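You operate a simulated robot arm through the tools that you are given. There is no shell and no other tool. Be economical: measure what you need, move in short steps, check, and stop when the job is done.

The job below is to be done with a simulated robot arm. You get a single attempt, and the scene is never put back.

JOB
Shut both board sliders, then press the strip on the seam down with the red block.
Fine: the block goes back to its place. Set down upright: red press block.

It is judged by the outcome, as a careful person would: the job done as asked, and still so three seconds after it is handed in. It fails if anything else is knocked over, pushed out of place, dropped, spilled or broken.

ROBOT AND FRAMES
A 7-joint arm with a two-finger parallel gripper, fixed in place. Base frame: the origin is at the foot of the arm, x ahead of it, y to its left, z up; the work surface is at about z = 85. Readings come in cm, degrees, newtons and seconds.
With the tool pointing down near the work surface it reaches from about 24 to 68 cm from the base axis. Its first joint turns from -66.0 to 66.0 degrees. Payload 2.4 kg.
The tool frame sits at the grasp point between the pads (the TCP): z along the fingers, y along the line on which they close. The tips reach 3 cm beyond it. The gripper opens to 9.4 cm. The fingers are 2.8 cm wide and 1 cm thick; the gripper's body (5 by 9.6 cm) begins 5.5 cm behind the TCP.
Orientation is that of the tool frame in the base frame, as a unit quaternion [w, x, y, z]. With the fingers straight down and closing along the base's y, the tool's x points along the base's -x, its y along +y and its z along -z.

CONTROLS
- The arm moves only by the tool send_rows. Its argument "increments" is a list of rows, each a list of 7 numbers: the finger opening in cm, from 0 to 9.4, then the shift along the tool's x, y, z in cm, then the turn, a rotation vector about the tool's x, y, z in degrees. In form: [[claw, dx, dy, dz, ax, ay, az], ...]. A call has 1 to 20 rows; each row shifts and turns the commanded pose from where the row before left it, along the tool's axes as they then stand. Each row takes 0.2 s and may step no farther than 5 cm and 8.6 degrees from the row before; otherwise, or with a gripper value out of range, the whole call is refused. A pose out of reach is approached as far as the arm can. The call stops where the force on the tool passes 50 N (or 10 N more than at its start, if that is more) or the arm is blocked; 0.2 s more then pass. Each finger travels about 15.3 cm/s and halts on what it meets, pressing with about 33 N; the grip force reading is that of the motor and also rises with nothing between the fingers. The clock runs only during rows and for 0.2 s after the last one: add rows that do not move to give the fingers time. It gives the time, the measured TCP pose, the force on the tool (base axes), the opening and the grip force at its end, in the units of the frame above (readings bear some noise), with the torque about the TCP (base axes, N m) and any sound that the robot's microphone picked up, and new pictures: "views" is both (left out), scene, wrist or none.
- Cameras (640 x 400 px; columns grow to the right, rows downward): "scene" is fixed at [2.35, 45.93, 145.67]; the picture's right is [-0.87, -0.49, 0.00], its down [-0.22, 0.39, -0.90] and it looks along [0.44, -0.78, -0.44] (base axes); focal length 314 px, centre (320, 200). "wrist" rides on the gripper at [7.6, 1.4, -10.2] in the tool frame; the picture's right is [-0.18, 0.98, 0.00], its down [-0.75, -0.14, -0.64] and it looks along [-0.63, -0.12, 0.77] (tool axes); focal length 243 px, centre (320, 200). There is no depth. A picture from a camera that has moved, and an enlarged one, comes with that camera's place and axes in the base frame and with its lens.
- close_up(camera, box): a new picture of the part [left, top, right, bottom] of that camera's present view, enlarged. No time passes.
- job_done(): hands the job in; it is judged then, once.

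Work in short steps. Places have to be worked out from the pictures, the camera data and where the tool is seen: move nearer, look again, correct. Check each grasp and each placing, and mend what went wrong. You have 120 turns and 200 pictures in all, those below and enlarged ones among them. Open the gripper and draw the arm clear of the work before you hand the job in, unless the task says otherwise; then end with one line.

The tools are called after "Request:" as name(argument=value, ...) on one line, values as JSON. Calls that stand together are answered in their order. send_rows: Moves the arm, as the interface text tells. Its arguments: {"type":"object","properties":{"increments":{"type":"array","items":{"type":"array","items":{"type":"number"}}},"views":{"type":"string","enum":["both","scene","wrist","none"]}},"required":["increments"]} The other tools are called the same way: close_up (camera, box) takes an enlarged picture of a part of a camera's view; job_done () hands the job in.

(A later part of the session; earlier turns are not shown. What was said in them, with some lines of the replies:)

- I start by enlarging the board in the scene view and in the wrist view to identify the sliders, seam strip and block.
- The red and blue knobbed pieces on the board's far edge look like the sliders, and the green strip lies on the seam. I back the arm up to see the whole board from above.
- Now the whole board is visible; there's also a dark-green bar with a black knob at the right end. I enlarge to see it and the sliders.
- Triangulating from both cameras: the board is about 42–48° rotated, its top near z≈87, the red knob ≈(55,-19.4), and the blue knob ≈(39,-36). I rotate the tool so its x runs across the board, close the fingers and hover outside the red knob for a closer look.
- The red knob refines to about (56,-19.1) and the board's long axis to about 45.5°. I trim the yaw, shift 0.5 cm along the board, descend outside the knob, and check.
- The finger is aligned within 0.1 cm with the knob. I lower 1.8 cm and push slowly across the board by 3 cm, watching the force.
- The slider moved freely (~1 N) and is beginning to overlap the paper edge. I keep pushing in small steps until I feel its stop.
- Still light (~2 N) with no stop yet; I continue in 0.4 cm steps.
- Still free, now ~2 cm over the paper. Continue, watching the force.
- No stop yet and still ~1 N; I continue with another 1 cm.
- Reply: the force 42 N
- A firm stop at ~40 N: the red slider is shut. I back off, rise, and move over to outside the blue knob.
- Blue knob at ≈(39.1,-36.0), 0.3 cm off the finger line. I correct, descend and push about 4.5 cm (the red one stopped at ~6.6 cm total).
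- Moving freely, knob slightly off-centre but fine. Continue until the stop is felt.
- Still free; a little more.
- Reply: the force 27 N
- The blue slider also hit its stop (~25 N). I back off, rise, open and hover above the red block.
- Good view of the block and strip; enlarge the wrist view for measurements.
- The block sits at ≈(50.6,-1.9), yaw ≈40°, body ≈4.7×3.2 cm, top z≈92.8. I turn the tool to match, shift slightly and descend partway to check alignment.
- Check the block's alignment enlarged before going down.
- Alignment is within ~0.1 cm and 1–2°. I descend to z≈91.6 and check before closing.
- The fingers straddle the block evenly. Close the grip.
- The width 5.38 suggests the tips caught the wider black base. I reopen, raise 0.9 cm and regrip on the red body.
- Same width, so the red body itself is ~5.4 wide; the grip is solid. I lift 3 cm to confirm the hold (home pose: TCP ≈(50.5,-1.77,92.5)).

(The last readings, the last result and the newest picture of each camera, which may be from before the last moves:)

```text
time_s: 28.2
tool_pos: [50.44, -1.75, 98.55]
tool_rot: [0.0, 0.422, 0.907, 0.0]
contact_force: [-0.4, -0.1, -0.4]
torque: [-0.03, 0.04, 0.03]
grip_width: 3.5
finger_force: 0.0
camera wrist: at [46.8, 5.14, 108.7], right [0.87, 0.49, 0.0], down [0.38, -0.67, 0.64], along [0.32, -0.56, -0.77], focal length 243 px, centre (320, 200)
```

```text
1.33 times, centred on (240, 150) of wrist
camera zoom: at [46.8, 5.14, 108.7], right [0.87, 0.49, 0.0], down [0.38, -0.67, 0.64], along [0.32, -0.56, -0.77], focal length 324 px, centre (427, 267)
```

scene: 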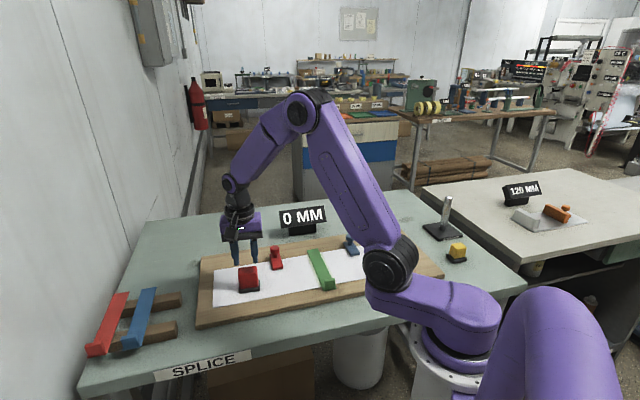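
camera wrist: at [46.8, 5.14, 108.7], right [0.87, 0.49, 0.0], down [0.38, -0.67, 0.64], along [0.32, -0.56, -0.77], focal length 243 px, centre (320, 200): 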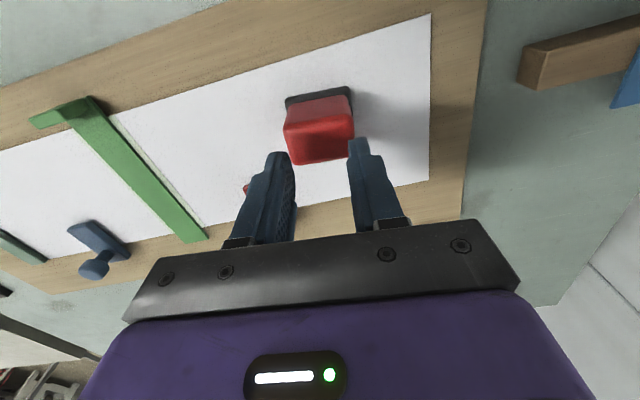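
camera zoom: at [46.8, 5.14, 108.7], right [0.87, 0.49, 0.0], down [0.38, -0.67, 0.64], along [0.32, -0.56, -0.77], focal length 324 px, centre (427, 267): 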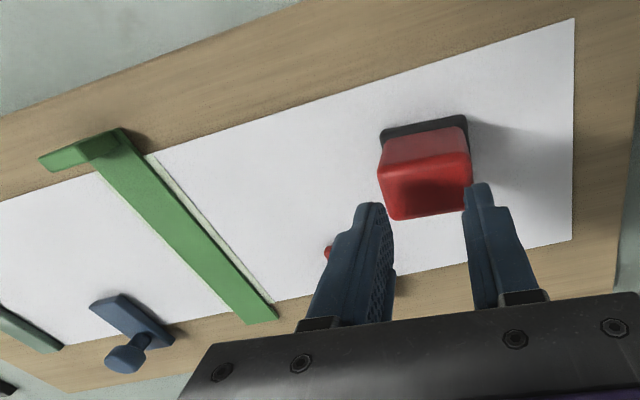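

The block slipped out but stayed upright in its place. I'll regrip deeper (tips close to the board) and lift slowly, checking the grip.

Request:
send_rows(increments=[[8, 0, 0, 0, 0, 0, 0], [8, 0, 0, 0, 0, 0, 0], [8, 0, 0, 3, 0, 0, 0], [8, 0, 0, 3, 0, 0, 0], [8, 0, 0, 1.0, 0, 0, 0], [8, 0, 0, 0.5, 0, 0, 0], [8, 0, 0, 0, 0, 0, 0]], views="wrist")

Request:
close_up(camera="scene", box=[210, 230, 300, 300])

```text
time_s: 29.8
tool_pos: [50.63, -1.77, 90.77]
tool_rot: [0.0, 0.421, 0.907, 0.001]
contact_force: [0.3, -0.7, -0.2]
torque: [-0.01, -0.02, -0.01]
grip_width: 7.99
finger_force: 0.0
camera wrist: at [46.77, 5.14, 101.11], right [0.87, 0.49, 0.0], down [0.38, -0.67, 0.64], along [0.32, -0.56, -0.77], focal length 243 px, centre (320, 200)
```

wrist: 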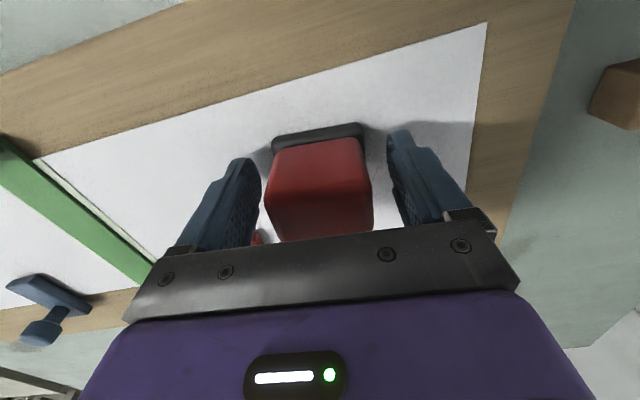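

```text
5.71 times, centred on (255, 265) of scene
camera zoom: at [2.35, 45.93, 145.67], right [-0.87, -0.49, 0.0], down [-0.22, 0.39, -0.9], along [0.44, -0.78, -0.44], focal length 1796 px, centre (691, -171)
```

zoom: 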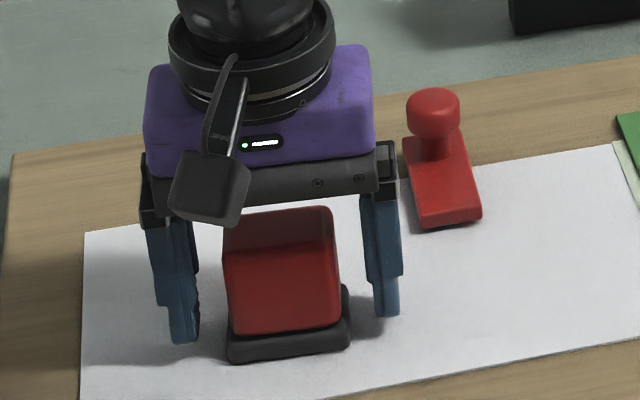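

Visually the red body is narrower than the base, so both prior grips may have been on the base. I probe by closing at a higher level (tips z≈90.2) and reading the width.

Request:
send_rows(increments=[[8, 0, 0, -1.3, 0, 0, 0], [8, 0, 0, -1.1, 0, 0, 0], [5.8, 0, 0, 0, 0, 0, 0], [3.5, 0, 0, 0, 0, 0, 0], [3.5, 0, 0, 0, 0, 0, 0]], views="none")

Request:
close_up(camera="scene", box=[210, 230, 300, 300])

Request:
close_up(camera="wrist", box=[220, 90, 420, 250])

```text
time_s: 31.0
tool_pos: [50.54, -1.74, 93.36]
tool_rot: [-0.001, 0.421, 0.907, -0.001]
contact_force: [-1.2, -1.2, -0.1]
torque: [-0.04, 0.09, -0.04]
grip_width: 5.38
finger_force: 33.0
```

```text
5.71 times, centred on (255, 265) of scene
camera zoom: at [2.35, 45.93, 145.67], right [-0.87, -0.49, 0.0], down [-0.22, 0.39, -0.9], along [0.44, -0.78, -0.44], focal length 1796 px, centre (691, -171)
```

zoom: 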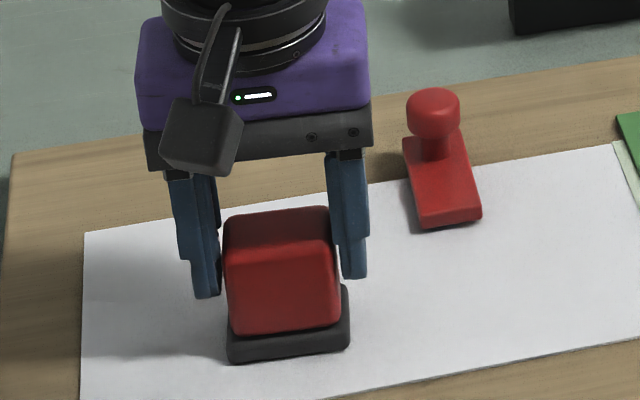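

```text
2.50 times, centred on (320, 170) of wrist
camera zoom: at [46.78, 5.15, 103.55], right [0.87, 0.49, 0.0], down [0.38, -0.67, 0.64], along [0.32, -0.56, -0.77], focal length 606 px, centre (320, 275)
```

zoom: 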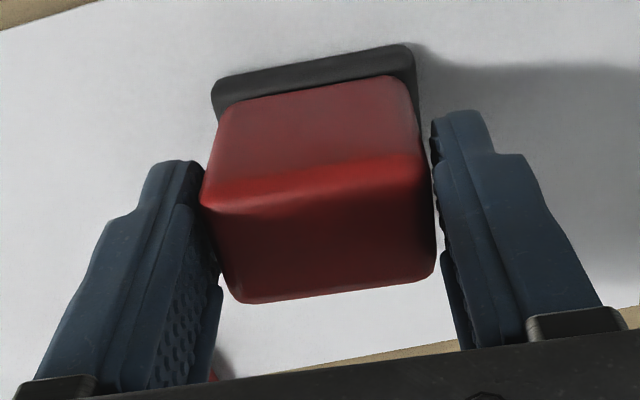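

The pads do sit on the red body (true width ≈5.4 with rounded corners); the slip likely came from lifting too fast. I regrip at TCP z≈91.7 and lift very slowly, reading the load.

Request:
send_rows(increments=[[7, 0, 0, 0, 0, 0, 0], [7, 0, 0, 1.7, 0, 0, 0], [7, 0, 0, 0, 0, 0, 0], [4.5, 0, 0, 0, 0, 0, 0], [0, 0, 0, 0, 0, 0, 0], [0, 0, 0, 0, 0, 0, 0], [0, 0, 0, -0.1, 0, 0, 0], [0, 0, 0, -0.1, 0, 0, 0], [0, 0, 0, -0.1, 0, 0, 0], [0, 0, 0, -0.1, 0, 0, 0]], views="wrist")

Request:
close_up(camera="scene", box=[210, 230, 300, 300])

```text
time_s: 33.2
tool_pos: [50.55, -1.65, 92.04]
tool_rot: [0.0, 0.421, 0.907, 0.0]
contact_force: [-0.6, -0.4, -1.7]
torque: [-0.02, 0.02, 0.02]
grip_width: 5.39
finger_force: 33.2
camera wrist: at [46.8, 5.19, 102.27], right [0.87, 0.49, 0.0], down [0.38, -0.67, 0.64], along [0.32, -0.56, -0.77], focal length 243 px, centre (320, 200)
```

wrist: 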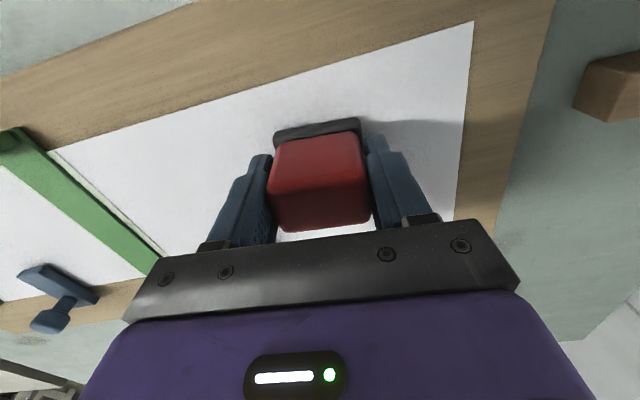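

```text
5.71 times, centred on (255, 265) of scene
camera zoom: at [2.36, 45.93, 145.67], right [-0.87, -0.49, 0.0], down [-0.22, 0.39, -0.9], along [0.44, -0.78, -0.44], focal length 1796 px, centre (691, -171)
```

zoom: 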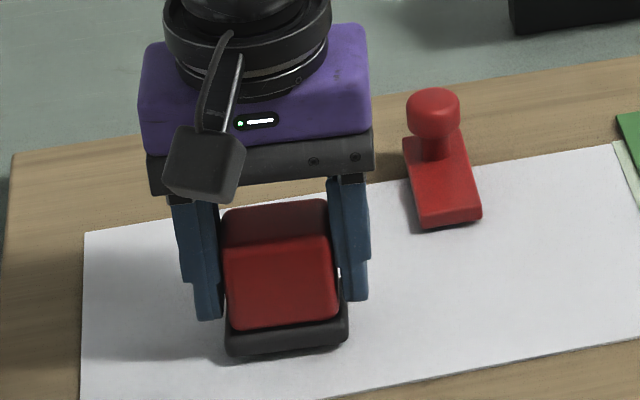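

The block is lifting with the gripper (base moved up ~0.35 cm). I keep lifting slowly.

Request:
send_rows(increments=[[0, 0, 0, -0.2, 0, 0, 0], [0, 0, 0, -0.3, 0, 0, 0], [0, 0, 0, -0.4, 0, 0, 0], [0, 0, 0, -0.5, 0, 0, 0], [0, 0, 0, -0.5, 0, 0, 0], [0, 0, 0, -0.5, 0, 0, 0], [0, 0, 0, -0.4, 0, 0, 0], [0, 0, 0, -0.2, 0, 0, 0], [0, 0, 0, 0, 0, 0, 0]], views="wrist")

Request:
close_up(camera="scene", box=[210, 220, 350, 310])

```text
time_s: 35.2
tool_pos: [50.65, -1.57, 95.13]
tool_rot: [0.0, 0.421, 0.907, 0.0]
contact_force: [0.1, -0.1, -0.8]
torque: [-0.02, 0.01, -0.01]
grip_width: 5.4
finger_force: 33.2
camera wrist: at [46.83, 5.19, 105.28], right [0.87, 0.49, 0.0], down [0.38, -0.67, 0.64], along [0.32, -0.56, -0.77], focal length 243 px, centre (320, 200)
```

wrist: 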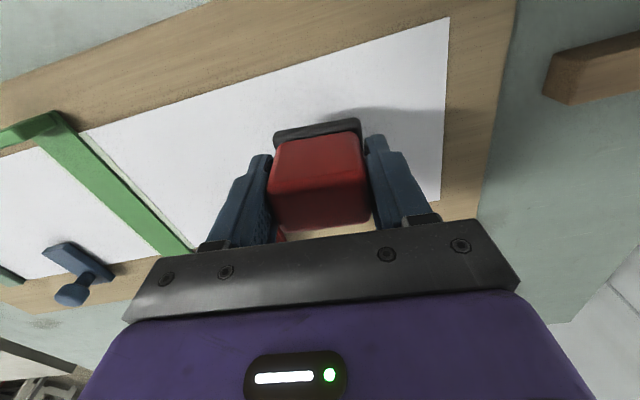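

```text
4.44 times, centred on (280, 265) of scene
camera zoom: at [2.36, 45.93, 145.67], right [-0.87, -0.49, 0.0], down [-0.22, 0.39, -0.9], along [0.44, -0.78, -0.44], focal length 1397 px, centre (498, -89)
```

zoom: 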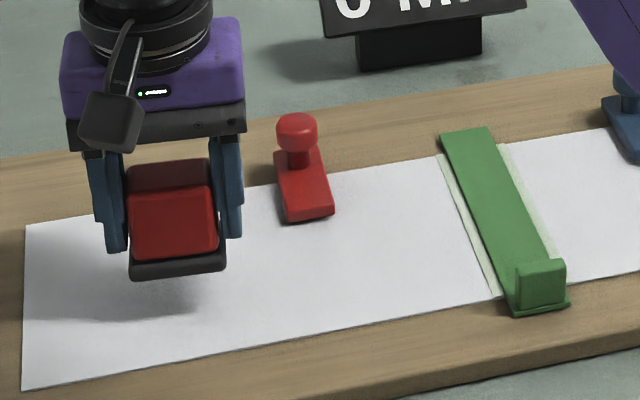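

Held upright, 3.4 cm up. The strip runs ≈(44.6,-25)→(32.3,-12) with an upright tab at the near end. I raise, align yaw with the board and carry the block above the strip's middle (~(39,-19)).

Request:
send_rows(increments=[[0, 0, 0, -0.5, 0, 0, -1.1], [0, 0, 0, -0.8, 0, 0, -1.1], [0, 0, 0, -0.9, 0, 0, -1.2], [0, 0, 0, -0.8, 0, 0, -1.1], [0, -0.2, -0.8, -0.5, 0, 0, 0], [0, -0.3, -1.4, 0, 0, 0, 0], [0, -0.4, -1.8, 0, 0, 0, 0], [0, -0.4, -2.1, 0, 0, 0, 0], [0, -0.5, -2.1, 0, 0, 0, 0], [0, -0.5, -2.1, 0, 0, 0, 0], [0, -0.5, -2.1, 0, 0, 0, 0], [0, -0.5, -2.1, 0, 0, 0, 0], [0, -0.4, -2.1, 0, 0, 0, 0], [0, -0.3, -1.8, 0, 0, 0, 0], [0, -0.2, -1.3, 0, 0, 0, 0], [0, -0.1, -0.7, 0, 0, 0, 0], [0, 0, 0, 0, 0, 0, 0]])

Request:
close_up(camera="scene", box=[240, 200, 400, 310])

Request:
close_up(camera="wrist", box=[160, 0, 480, 240])

```text
time_s: 38.8
tool_pos: [39.1, -19.29, 98.68]
tool_rot: [0.0, 0.384, 0.923, 0.0]
contact_force: [-0.1, -0.6, -1.2]
torque: [-0.02, 0.01, -0.01]
grip_width: 5.41
finger_force: 33.1
camera wrist: at [34.8, -12.62, 108.76], right [0.83, 0.56, 0.0], down [0.43, -0.63, 0.64], along [0.36, -0.53, -0.77], focal length 243 px, centre (320, 200)
```

scene: 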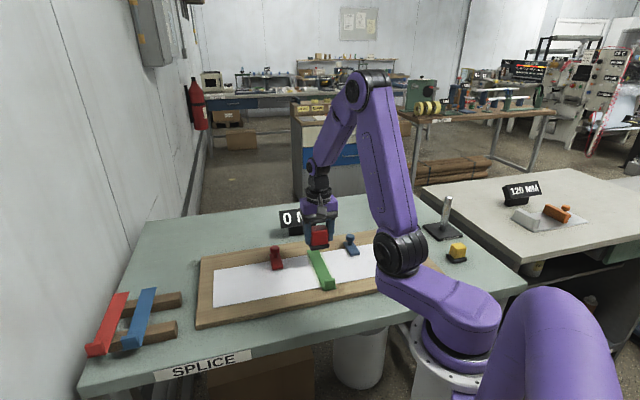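
wrist: 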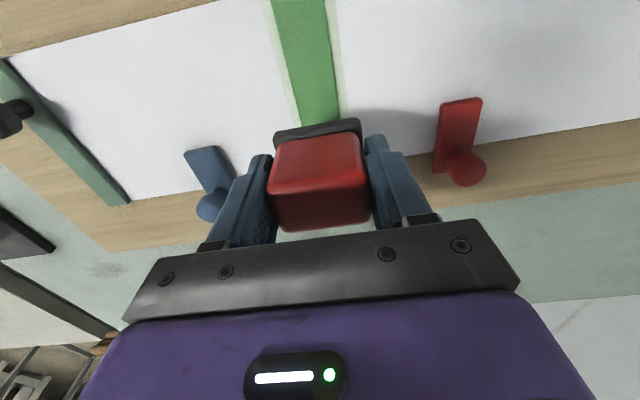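

```text
3.64 times, centred on (320, 255) of scene
camera zoom: at [2.36, 45.93, 145.67], right [-0.87, -0.49, 0.0], down [-0.22, 0.39, -0.9], along [0.44, -0.78, -0.44], focal length 1143 px, centre (320, 0)
```

zoom: 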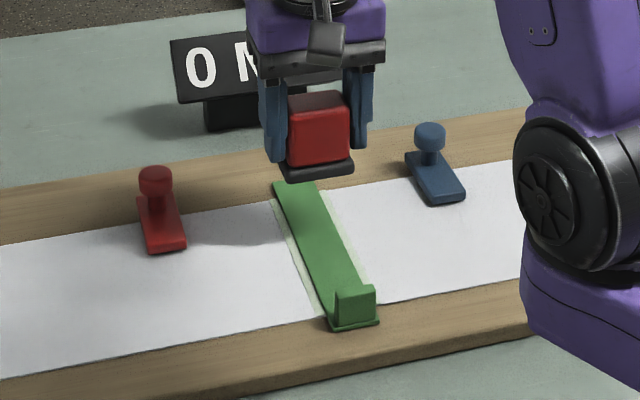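

```text
1.67 times, centred on (320, 120) of wrist
camera zoom: at [34.8, -12.62, 108.76], right [0.83, 0.56, 0.0], down [0.43, -0.63, 0.64], along [0.36, -0.53, -0.77], focal length 404 px, centre (320, 333)
```

zoom: 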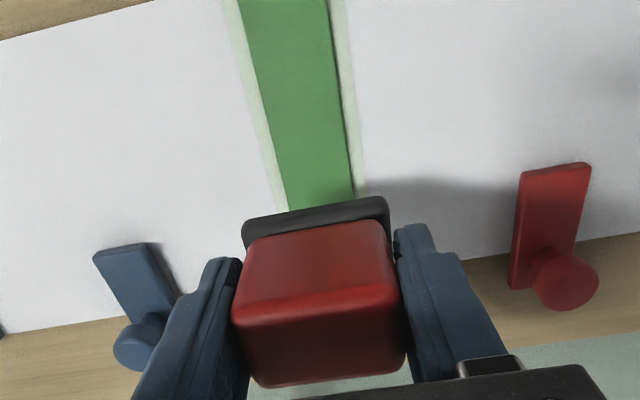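

The block is centred over the strip. I lower to just above it, then in small steps to contact.

Request:
send_rows(increments=[[0, 0, 0, 1, 0, 0, 0], [0, 0, 0, 1.5, 0, 0, 0], [0, 0, 0, 1.5, 0, 0, 0], [0, 0, 0, 1.2, 0, 0, 0], [0, 0, 0, 0.6, 0, 0, 0], [0, 0, 0, 0.3, 0, 0, 0], [0, 0, 0, 0.15, 0, 0, 0], [0, 0, 0, 0.15, 0, 0, 0]], views="wrist")

Request:
close_up(camera="scene", box=[270, 220, 370, 300])

```text
time_s: 40.6
tool_pos: [39.14, -19.07, 92.06]
tool_rot: [0.0, 0.385, 0.923, 0.001]
contact_force: [0.0, 0.7, -1.6]
torque: [0.01, 0.01, -0.02]
grip_width: 5.39
finger_force: 33.1
camera wrist: at [34.83, -12.52, 102.34], right [0.83, 0.56, 0.0], down [0.43, -0.63, 0.64], along [0.36, -0.53, -0.77], focal length 243 px, centre (320, 200)
```

wrist: 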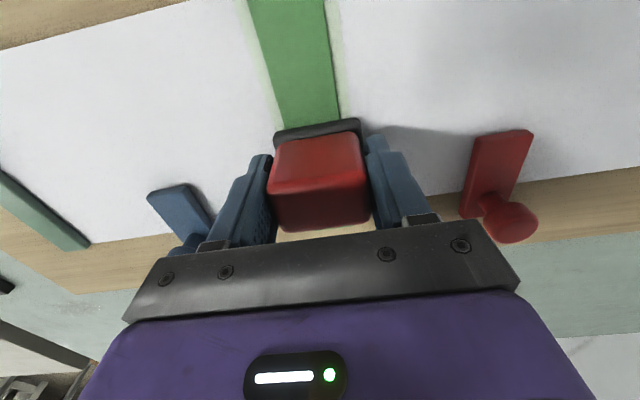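

```text
5.00 times, centred on (320, 260) of scene
camera zoom: at [2.36, 45.93, 145.67], right [-0.87, -0.49, 0.0], down [-0.22, 0.39, -0.9], along [0.44, -0.78, -0.44], focal length 1572 px, centre (320, -100)
```

zoom: 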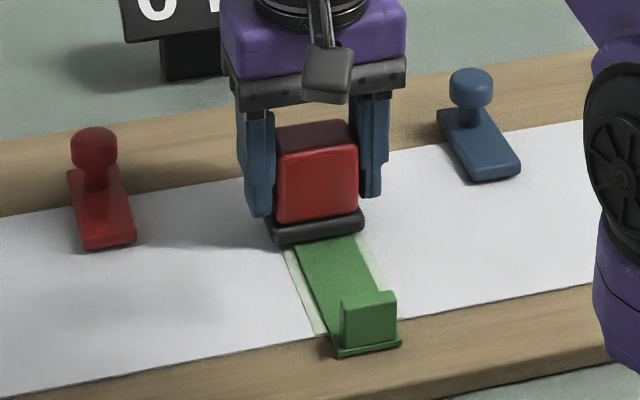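

Barely touching at most. I continue with 0.1 cm steps to feel contact.

Request:
send_rows(increments=[[0, 0, 0, 0.1, 0, 0, 0], [0, 0, 0, 0.1, 0, 0, 0], [0, 0, 0, 0.1, 0, 0, 0]], views="none")

```text
time_s: 41.4
tool_pos: [39.18, -19.05, 91.94]
tool_rot: [0.002, 0.385, 0.923, 0.0]
contact_force: [-1.6, 2.7, 27.8]
torque: [0.12, 0.13, 0.02]
grip_width: 5.41
finger_force: 32.7
```

28 N of pressing at the middle. I hold, lift slightly, shift 3.2 cm toward the far end and press again.

Request:
send_rows(increments=[[0, 0, 0, 0, 0, 0, 0], [0, 0, 0, 0, 0, 0, 0], [0, 0, 0, -0.4, 0, 0, 0], [0, 0, 0, -0.4, 0, 0, 0], [0, -1, 0, 0, 0, 0, 0], [0, -1.2, 0, 0, 0, 0, 0], [0, -1, 0, 0, 0, 0, 0], [0, 0, 0, 0.3, 0, 0, 0], [0, 0, 0, 0.3, 0, 0, 0], [0, 0, 0, 0.1, 0, 0, 0], [0, 0, 0, 0.1, 0, 0, 0], [0, 0, 0, 0, 0, 0, 0]], views="scene")

Request:
close_up(camera="scene", box=[270, 220, 370, 300])

```text
time_s: 44.0
tool_pos: [41.49, -21.47, 91.79]
tool_rot: [0.001, 0.385, 0.923, 0.0]
contact_force: [-2.5, 0.3, 17.3]
torque: [0.04, 0.13, 0.02]
grip_width: 5.37
finger_force: 32.6
```

scene: 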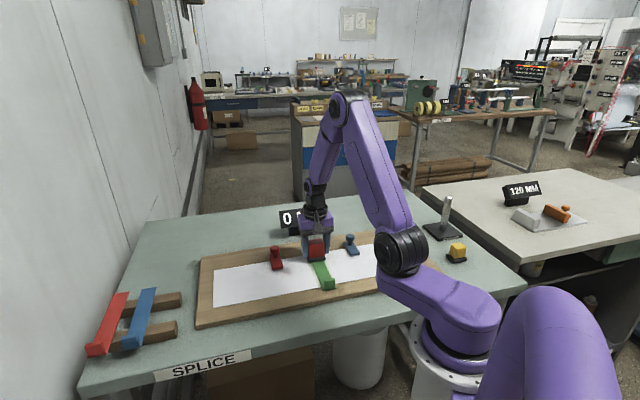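

```text
5.00 times, centred on (320, 260) of scene
camera zoom: at [2.32, 45.95, 145.67], right [-0.87, -0.49, 0.0], down [-0.22, 0.39, -0.9], along [0.44, -0.78, -0.44], focal length 1572 px, centre (320, -100)
```

zoom: 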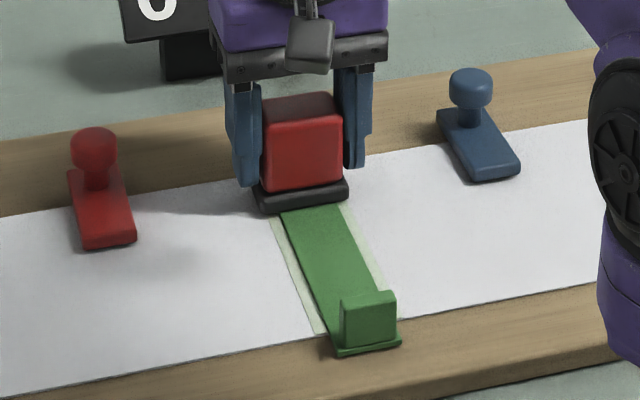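

17 N here; add 0.1 cm more, then go to the far end of the strip likewise.

Request:
send_rows(increments=[[0, 0, 0, 0.1, 0, 0, 0], [0, 0, 0, 0, 0, 0, 0], [0, 0, 0, -0.4, 0, 0, 0], [0, 0, 0, -0.4, 0, 0, 0], [0, -1, 0, 0, 0, 0, 0], [0, -1, 0, 0, 0, 0, 0], [0, -0.8, 0, 0, 0, 0, 0], [0, 0, 0, 0.3, 0, 0, 0], [0, 0, 0, 0.3, 0, 0, 0], [0, 0, 0, 0.1, 0, 0, 0], [0, 0, 0, 0.1, 0, 0, 0], [0, 0, 0, 0, 0, 0, 0]], views="none")

Request:
close_up(camera="scene", box=[270, 220, 370, 300])

```text
time_s: 46.6
tool_pos: [43.47, -23.51, 91.92]
tool_rot: [0.001, 0.385, 0.923, -0.001]
contact_force: [-2.1, 1.3, 19.8]
torque: [0.01, 0.13, 0.04]
grip_width: 5.39
finger_force: 32.7
```

```text
5.00 times, centred on (320, 260) of scene
camera zoom: at [2.32, 45.95, 145.67], right [-0.87, -0.49, 0.0], down [-0.22, 0.39, -0.9], along [0.44, -0.78, -0.44], focal length 1572 px, centre (320, -100)
```

zoom: 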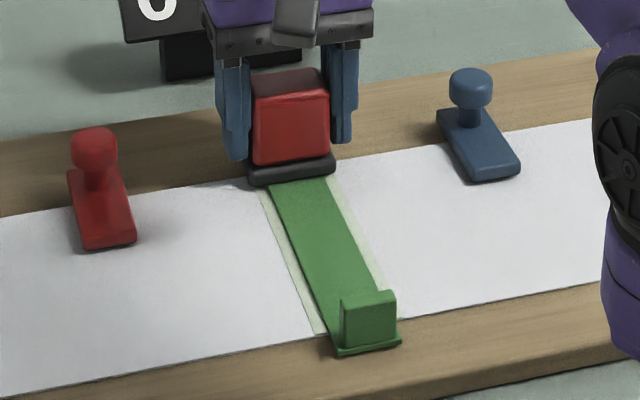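

About 20 N at the far end; add a touch more, then move to the near half and press there.

Request:
send_rows(increments=[[0, 0, 0, 0.08, 0, 0, 0], [0, 0, 0, 0, 0, 0, 0], [0, 0, 0, -0.4, 0, 0, 0], [0, 0, 0, -0.5, 0, 0, 0], [0, 1, 0, 0, 0, 0, 0], [0, 1.5, 0, 0, 0, 0, 0], [0, 1.7, 0, 0, 0, 0, 0], [0, 1.7, 0, 0, 0, 0, 0], [0, 1.6, 0, 0, 0, 0, 0], [0, 1.2, 0, 0, 0, 0, 0], [0, 0.3, 0, 0, 0, 0, 0], [0, 0, 0, 0.3, 0, 0, 0], [0, 0, 0, 0.3, 0, 0, 0], [0, 0, 0, 0.1, 0, 0, 0], [0, 0, 0, 0.1, 0, 0, 0], [0, 0, 0, 0, 0, 0, 0]], views="wrist")

Request:
close_up(camera="scene", box=[270, 220, 370, 300])

```text
time_s: 50.0
tool_pos: [37.25, -16.93, 91.79]
tool_rot: [0.001, 0.385, 0.923, 0.0]
contact_force: [-1.2, 1.8, 17.6]
torque: [-0.07, -0.05, 0.0]
grip_width: 5.41
finger_force: 33.0
camera wrist: at [32.71, -10.39, 102.0], right [0.83, 0.56, 0.0], down [0.43, -0.63, 0.64], along [0.36, -0.53, -0.77], focal length 243 px, centre (320, 200)
```

wrist: 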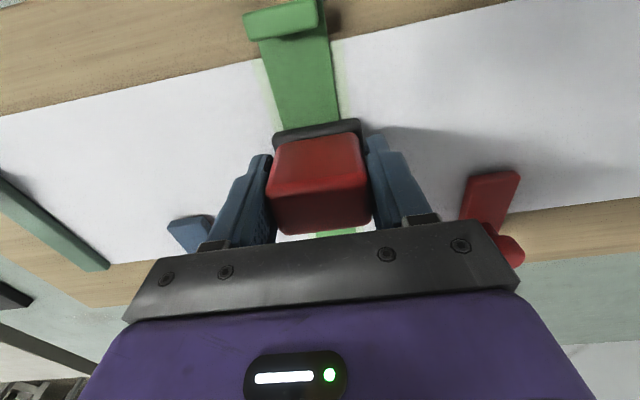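

```text
5.00 times, centred on (320, 260) of scene
camera zoom: at [2.33, 45.95, 145.67], right [-0.87, -0.49, 0.0], down [-0.22, 0.39, -0.9], along [0.44, -0.78, -0.44], focal length 1572 px, centre (320, -100)
```

zoom: 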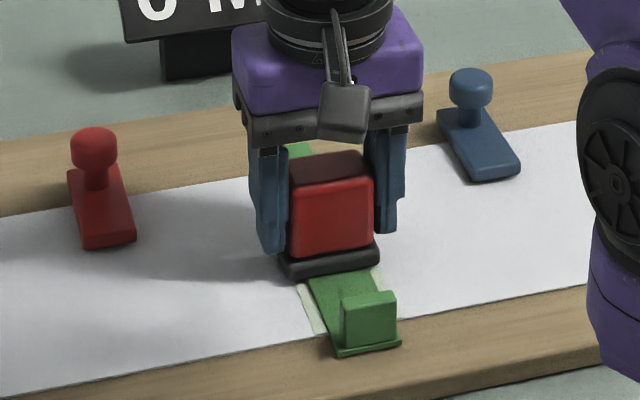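

Gap to the tab is ~4 cm; press here fully, then move 2.9 cm nearer and press once more.

Request:
send_rows(increments=[[0, 0, 0, 0.08, 0, 0, 0], [0, 0, 0, 0, 0, 0, 0], [0, 0, 0, -0.4, 0, 0, 0], [0, 0, 0, -0.5, 0, 0, 0], [0, 0.9, 0, 0, 0, 0, 0], [0, 1.2, 0, 0, 0, 0, 0], [0, 0.8, 0, 0, 0, 0, 0], [0, 0, 0, 0.3, 0, 0, 0], [0, 0, 0, 0.3, 0, 0, 0], [0, 0, 0, 0.1, 0, 0, 0], [0, 0, 0, 0.1, 0, 0, 0], [0, 0, 0, 0.08, 0, 0, 0], [0, 0, 0, 0, 0, 0, 0]], views="wrist")

Request:
close_up(camera="scene", box=[270, 220, 370, 300])

```text
time_s: 52.8
tool_pos: [34.97, -14.96, 91.75]
tool_rot: [0.0, 0.385, 0.923, 0.0]
contact_force: [-2.2, 1.7, 14.7]
torque: [-0.05, -0.04, 0.02]
grip_width: 5.38
finger_force: 33.1
camera wrist: at [30.64, -8.35, 101.96], right [0.83, 0.56, 0.0], down [0.43, -0.63, 0.64], along [0.36, -0.53, -0.77], focal length 243 px, centre (320, 200)
```

wrist: 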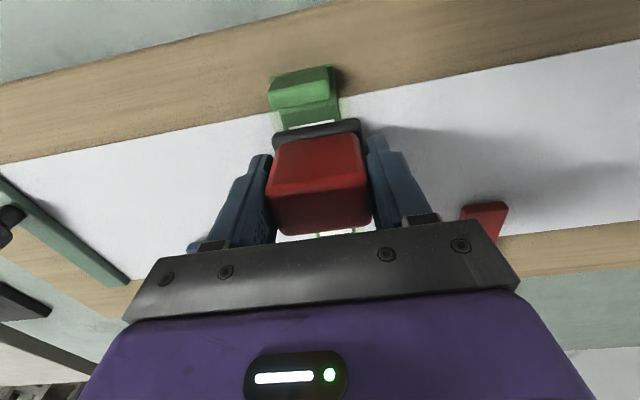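

```text
5.00 times, centred on (320, 260) of scene
camera zoom: at [2.33, 45.95, 145.67], right [-0.87, -0.49, 0.0], down [-0.22, 0.39, -0.9], along [0.44, -0.78, -0.44], focal length 1572 px, centre (320, -100)
```

zoom: 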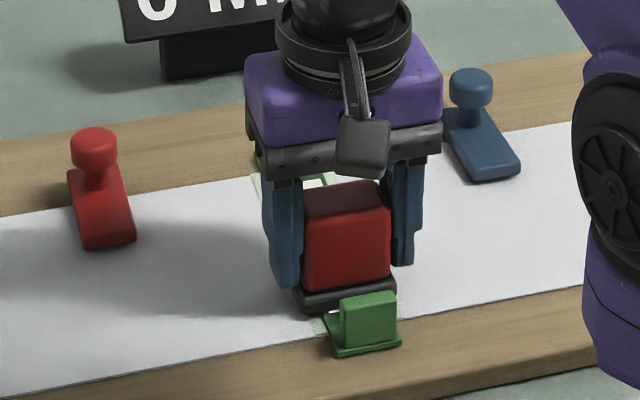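

The strip's look seems to have changed. I add a bit of force, then lift and look at it.

Request:
send_rows(increments=[[0, 0, 0, 0.1, 0, 0, 0], [0, 0, 0, 0, 0, 0, 0], [0, 0, 0, -0.4, 0, 0, 0], [0, 0, 0, -0.6, 0, 0, 0], [0, 0, 0, -1.2, 0, 0, 0], [0, 0, 0, -1.5, 0, 0, 0], [0, 0, 0, -1.5, 0, 0, 0], [0, 0, 0, -1.3, 0, 0, 0], [0, 0, 0, -0.5, 0, 0, 0], [0, 0, 1.5, 0, 0, 0, 0], [0, 0, 2.1, 0, 0, 0, 0], [0, 0, 2.1, 0, 0, 0, 0], [0, 0, 2.1, 0, 0, 0, 0], [0, 0, 1.4, 0, 0, 0, 0], [0, 0, 0, 0, 0, 0, 0]])

Request:
close_up(camera="scene", box=[270, 220, 370, 300])

Request:
close_up(camera="wrist", box=[40, 20, 300, 240])

```text
time_s: 56.0
tool_pos: [41.47, -8.3, 98.61]
tool_rot: [0.0, 0.385, 0.923, 0.0]
contact_force: [0.5, 0.2, -2.0]
torque: [0.01, 0.02, -0.01]
grip_width: 5.39
finger_force: 33.1
camera wrist: at [37.24, -1.87, 108.86], right [0.83, 0.56, 0.0], down [0.43, -0.63, 0.64], along [0.36, -0.53, -0.77], focal length 243 px, centre (320, 200)
```

scene: 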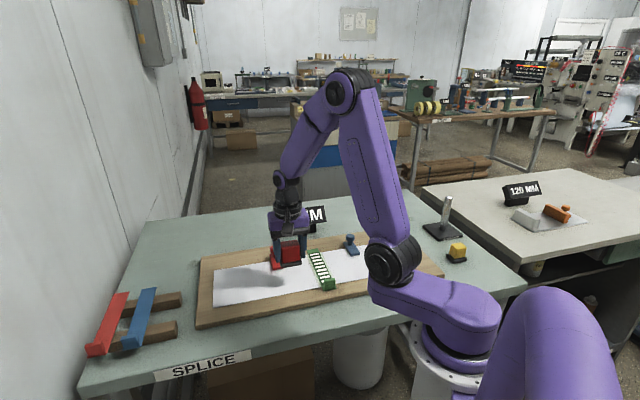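
wrist: 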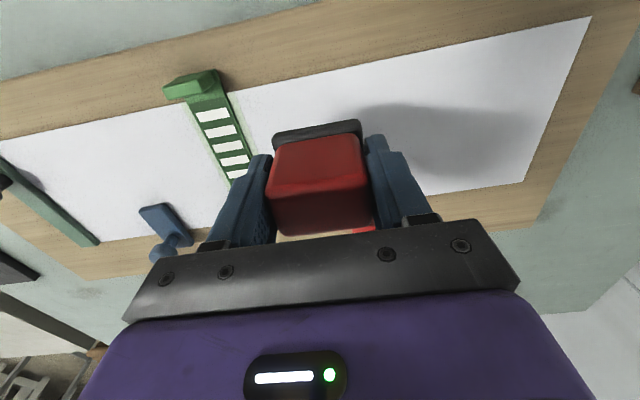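

```text
5.00 times, centred on (320, 260) of scene
camera zoom: at [2.36, 45.93, 145.67], right [-0.87, -0.49, 0.0], down [-0.22, 0.39, -0.9], along [0.44, -0.78, -0.44], focal length 1572 px, centre (320, -100)
```

zoom: 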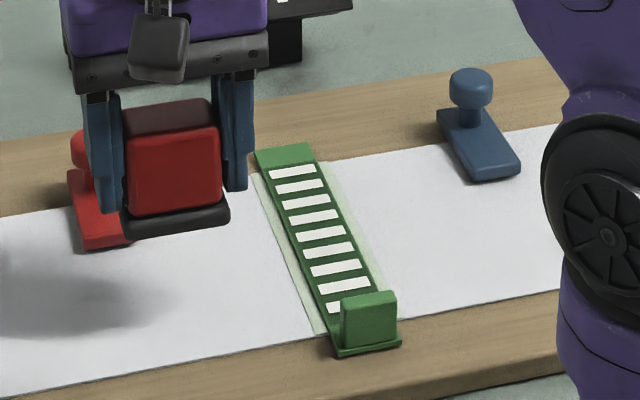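

```text
1.82 times, centred on (170, 130) of wrist
camera zoom: at [37.24, -1.87, 108.86], right [0.83, 0.56, 0.0], down [0.43, -0.63, 0.64], along [0.36, -0.53, -0.77], focal length 441 px, centre (593, 327)
```

zoom: 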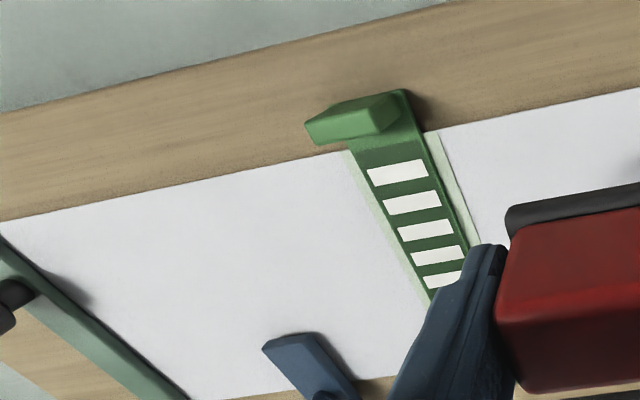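

The strip now shows evenly spaced white bars along its whole length, so it's fully pressed. I carry the block back over its home spot and restore the yaw.

Request:
send_rows(increments=[[0, -0.1, 0.7, 0, 0, 0, 0], [0, -0.2, 1.4, 0, 0, 0, 0], [0, -0.3, 1.8, 0, 0, 0, 0], [0, -0.3, 1.9, 0, 0, 0, 0], [0, -0.3, 1.9, 0, 0, 0, 0], [0, -0.2, 1.7, 0, 0, 0, 0], [0, -0.2, 1.2, 0, 0, 0, 0], [0, 0, 0.5, 0, 0, 0, 1.1], [0, 0, 0, 0, 0, 0, 1.2], [0, 0, 0, 1, 0, 0, 1.1], [0, 0, 0, 1.5, 0, 0, 1.1], [0, 0, 0, 1.5, 0, 0, 0], [0, 0, 0, 1, 0, 0, 0], [0, 0, 0, 0.7, 0, 0, 0], [0, 0, 0, 0.4, 0, 0, 0], [0, 0, 0, 0, 0, 0, 0]])

Request:
close_up(camera="scene", box=[210, 210, 370, 310])

```text
time_s: 59.4
tool_pos: [50.54, -1.63, 92.47]
tool_rot: [0.0, 0.421, 0.907, -0.001]
contact_force: [-0.2, -1.0, -1.7]
torque: [0.02, -0.02, -0.01]
grip_width: 5.38
finger_force: 33.4
camera wrist: at [46.75, 5.14, 102.69], right [0.87, 0.49, 0.0], down [0.38, -0.67, 0.64], along [0.32, -0.56, -0.77], focal length 243 px, centre (320, 200)
```

scene: 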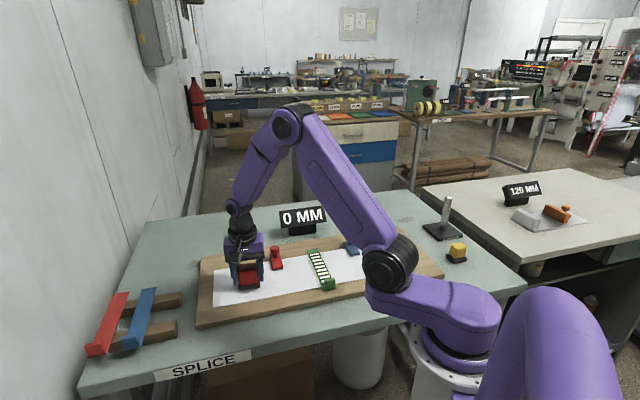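
wrist: 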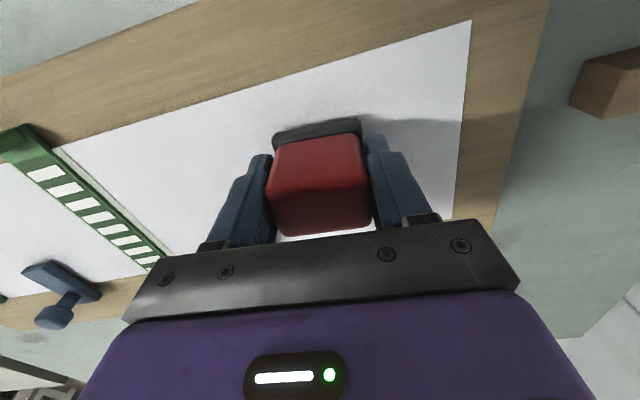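

```text
4.00 times, centred on (290, 260) of scene
camera zoom: at [2.36, 45.93, 145.67], right [-0.87, -0.49, 0.0], down [-0.22, 0.39, -0.9], along [0.44, -0.78, -0.44], focal length 1257 px, centre (440, -40)
```

zoom: 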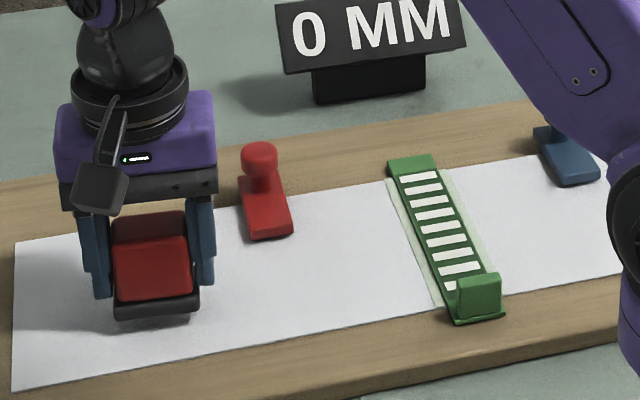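

Over home at 0.8 cm height. I lower in small steps to contact.

Request:
send_rows(increments=[[0, 0, 0, 0.3, 0, 0, 0], [0, 0, 0, 0.2, 0, 0, 0], [0, 0, 0, 0.15, 0, 0, 0], [0, 0, 0, 0.1, 0, 0, 0]], views="none")

Request:
close_up(camera="scene", box=[210, 210, 370, 310])

```text
time_s: 60.4
tool_pos: [50.67, -1.84, 91.78]
tool_rot: [0.0, 0.422, 0.907, 0.0]
contact_force: [-0.2, 1.1, -0.5]
torque: [0.0, -0.01, 0.0]
grip_width: 5.38
finger_force: 33.6
```

```text
4.00 times, centred on (290, 260) of scene
camera zoom: at [2.36, 45.93, 145.67], right [-0.87, -0.49, 0.0], down [-0.22, 0.39, -0.9], along [0.44, -0.78, -0.44], focal length 1257 px, centre (440, -40)
```

zoom: 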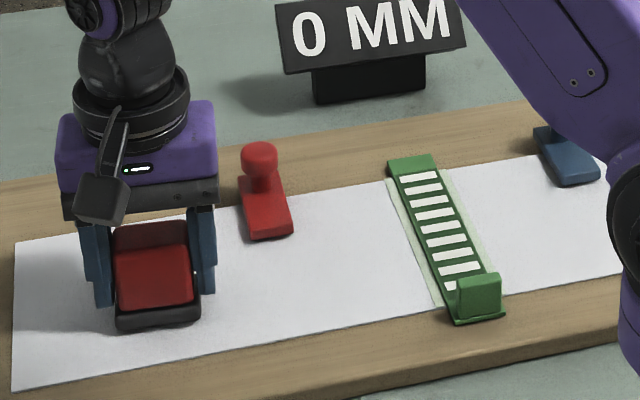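

Not quite down (base ~0.2 cm above its old line). A few more 0.07 cm steps.

Request:
send_rows(increments=[[0, 0, 0, 0.08, 0, 0, 0], [0, 0, 0, 0.07, 0, 0, 0]], views="none")

```text
time_s: 61.0
tool_pos: [50.56, -1.68, 91.47]
tool_rot: [0.0, 0.421, 0.907, 0.0]
contact_force: [-0.3, -0.2, -1.2]
torque: [0.02, -0.02, 0.0]
grip_width: 5.38
finger_force: 33.3
```

Request:
send_rows(increments=[[0, 0, 0, 0.08, 0, 0, 0], [0, 0, 0, 0.07, 0, 0, 0]], views="none")

Request:
close_up(camera="scene", box=[210, 210, 370, 310])

```text
time_s: 61.6
tool_pos: [50.53, -1.77, 91.46]
tool_rot: [0.0, 0.421, 0.907, 0.0]
contact_force: [-0.5, 0.5, -0.6]
torque: [0.03, -0.01, -0.01]
grip_width: 5.38
finger_force: 33.6
```

```text
4.00 times, centred on (290, 260) of scene
camera zoom: at [2.36, 45.93, 145.67], right [-0.87, -0.49, 0.0], down [-0.22, 0.39, -0.9], along [0.44, -0.78, -0.44], focal length 1257 px, centre (440, -40)
```

zoom: 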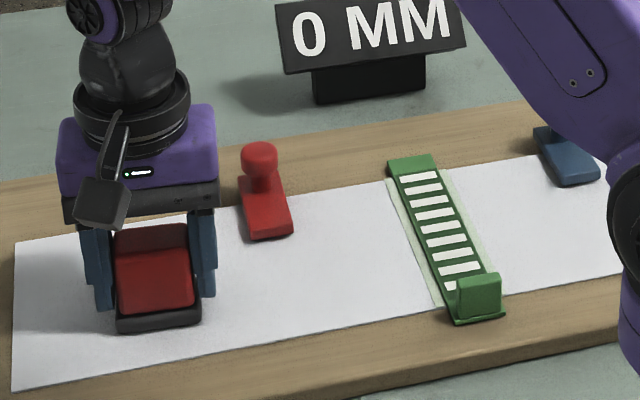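

Almost at the original line (331 vs 332); still no contact force, so continue.

Request:
send_rows(increments=[[0, 0, 0, 0.06, 0, 0, 0], [0, 0, 0, 0.06, 0, 0, 0]], views="none")

```text
time_s: 62.2
tool_pos: [50.57, -1.85, 91.24]
tool_rot: [0.001, 0.421, 0.907, 0.0]
contact_force: [-0.4, -0.1, 2.4]
torque: [-0.07, -0.01, 0.02]
grip_width: 5.41
finger_force: 33.1
```

Contact (force rose to +2.4 N). I open the fingers gently, then withdraw upward and look.

Request:
send_rows(increments=[[5.6, 0, 0, 0, 0, 0, 0], [6.2, 0, 0, 0, 0, 0, 0], [7.5, 0, 0, 0, 0, 0, 0], [8, 0, 0, 0, 0, 0, 0], [8, 0, 0, -1, 0, 0, 0], [8, 0, 0, -2, 0, 0, 0], [8, 0, 0, -4, 0, 0, 0], [8, 0, 0, -4, 0, 0, 0], [8, 0, 0, -4, 0, 0, 0], [8, 0, 0, -4, 0, 0, 0], [8, 0, 0, 0, 0, 0, 0], [8, 0, 0, 0, 0, 0, 0]])

Request:
close_up(camera="scene", box=[210, 210, 370, 310])

Request:
close_up(camera="wrist", box=[0, 0, 480, 300])

```text
time_s: 64.8
tool_pos: [50.48, -1.64, 110.39]
tool_rot: [0.0, 0.421, 0.907, 0.0]
contact_force: [-0.4, 0.1, 0.3]
torque: [0.0, 0.01, 0.03]
grip_width: 8.0
finger_force: 0.0
camera wrist: at [46.68, 5.19, 120.6], right [0.87, 0.49, 0.0], down [0.38, -0.67, 0.64], along [0.32, -0.56, -0.77], focal length 243 px, centre (320, 200)
```

scene: 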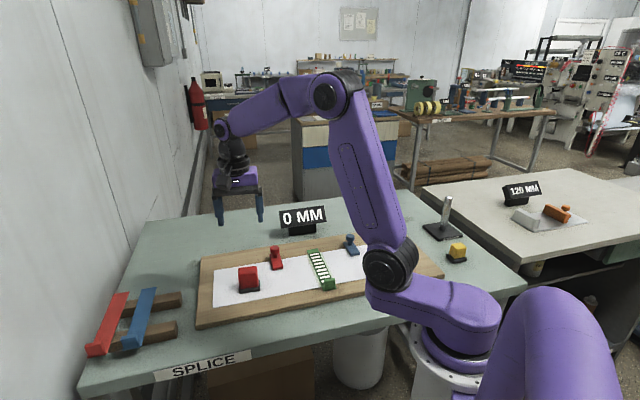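
wrist: 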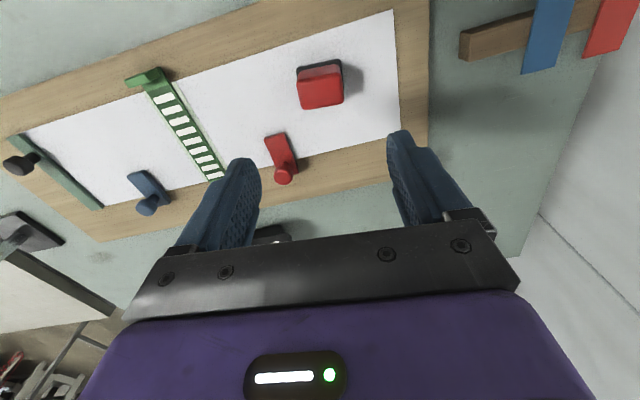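

```text
4.00 times, centred on (290, 260) of scene
camera zoom: at [2.35, 45.93, 145.67], right [-0.87, -0.49, 0.0], down [-0.22, 0.39, -0.9], along [0.44, -0.78, -0.44], focal length 1257 px, centre (440, -40)
```

zoom: 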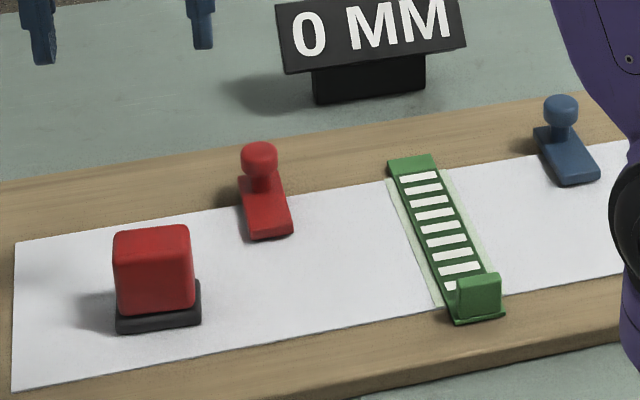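

```text
1.33 times, centred on (240, 150) of wrist
camera zoom: at [46.68, 5.19, 120.6], right [0.87, 0.49, 0.0], down [0.38, -0.67, 0.64], along [0.32, -0.56, -0.77], focal length 324 px, centre (427, 267)
```

zoom: 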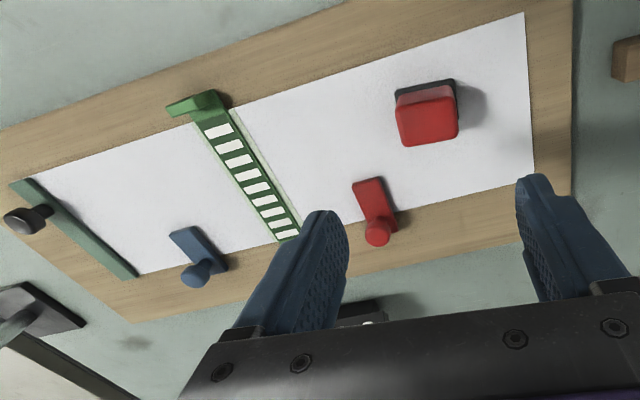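

The block is upright within ~0.15 cm of its original spot, both sliders are in, and the strip is fully marked. I raise the arm clear and open the gripper fully.

Request:
send_rows(increments=[[9.4, 0, 0, -4, 0, 0, 0], [9.4, 0, 0, -4, 0, 0, 0], [9.4, 0, -3, -2, 0, 0, 0], [9.4, 0, -3, 0, 0, 0, 0], [9.4, 0, 0, 0, 0, 0, 0]], views="scene")

```text
time_s: 66.0
tool_pos: [45.83, -5.57, 120.42]
tool_rot: [0.0, 0.421, 0.907, 0.0]
contact_force: [0.5, -0.1, -0.2]
torque: [-0.02, 0.01, 0.04]
grip_width: 9.38
finger_force: 0.1
```

scene: 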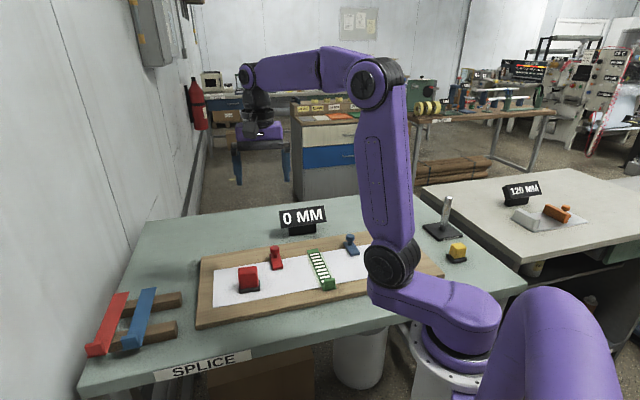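

Everything is in place and the arm is clear; I hand the job in.

Request:
job_done()

```text
The job is handed in.
```

Both board sliders are pushed shut to their stops, the seam strip is pressed down along its length with the red block, and the block is back upright within about 0.2 cm of its original spot. The block slipped out of the gripper on the first lift but stayed upright in place.
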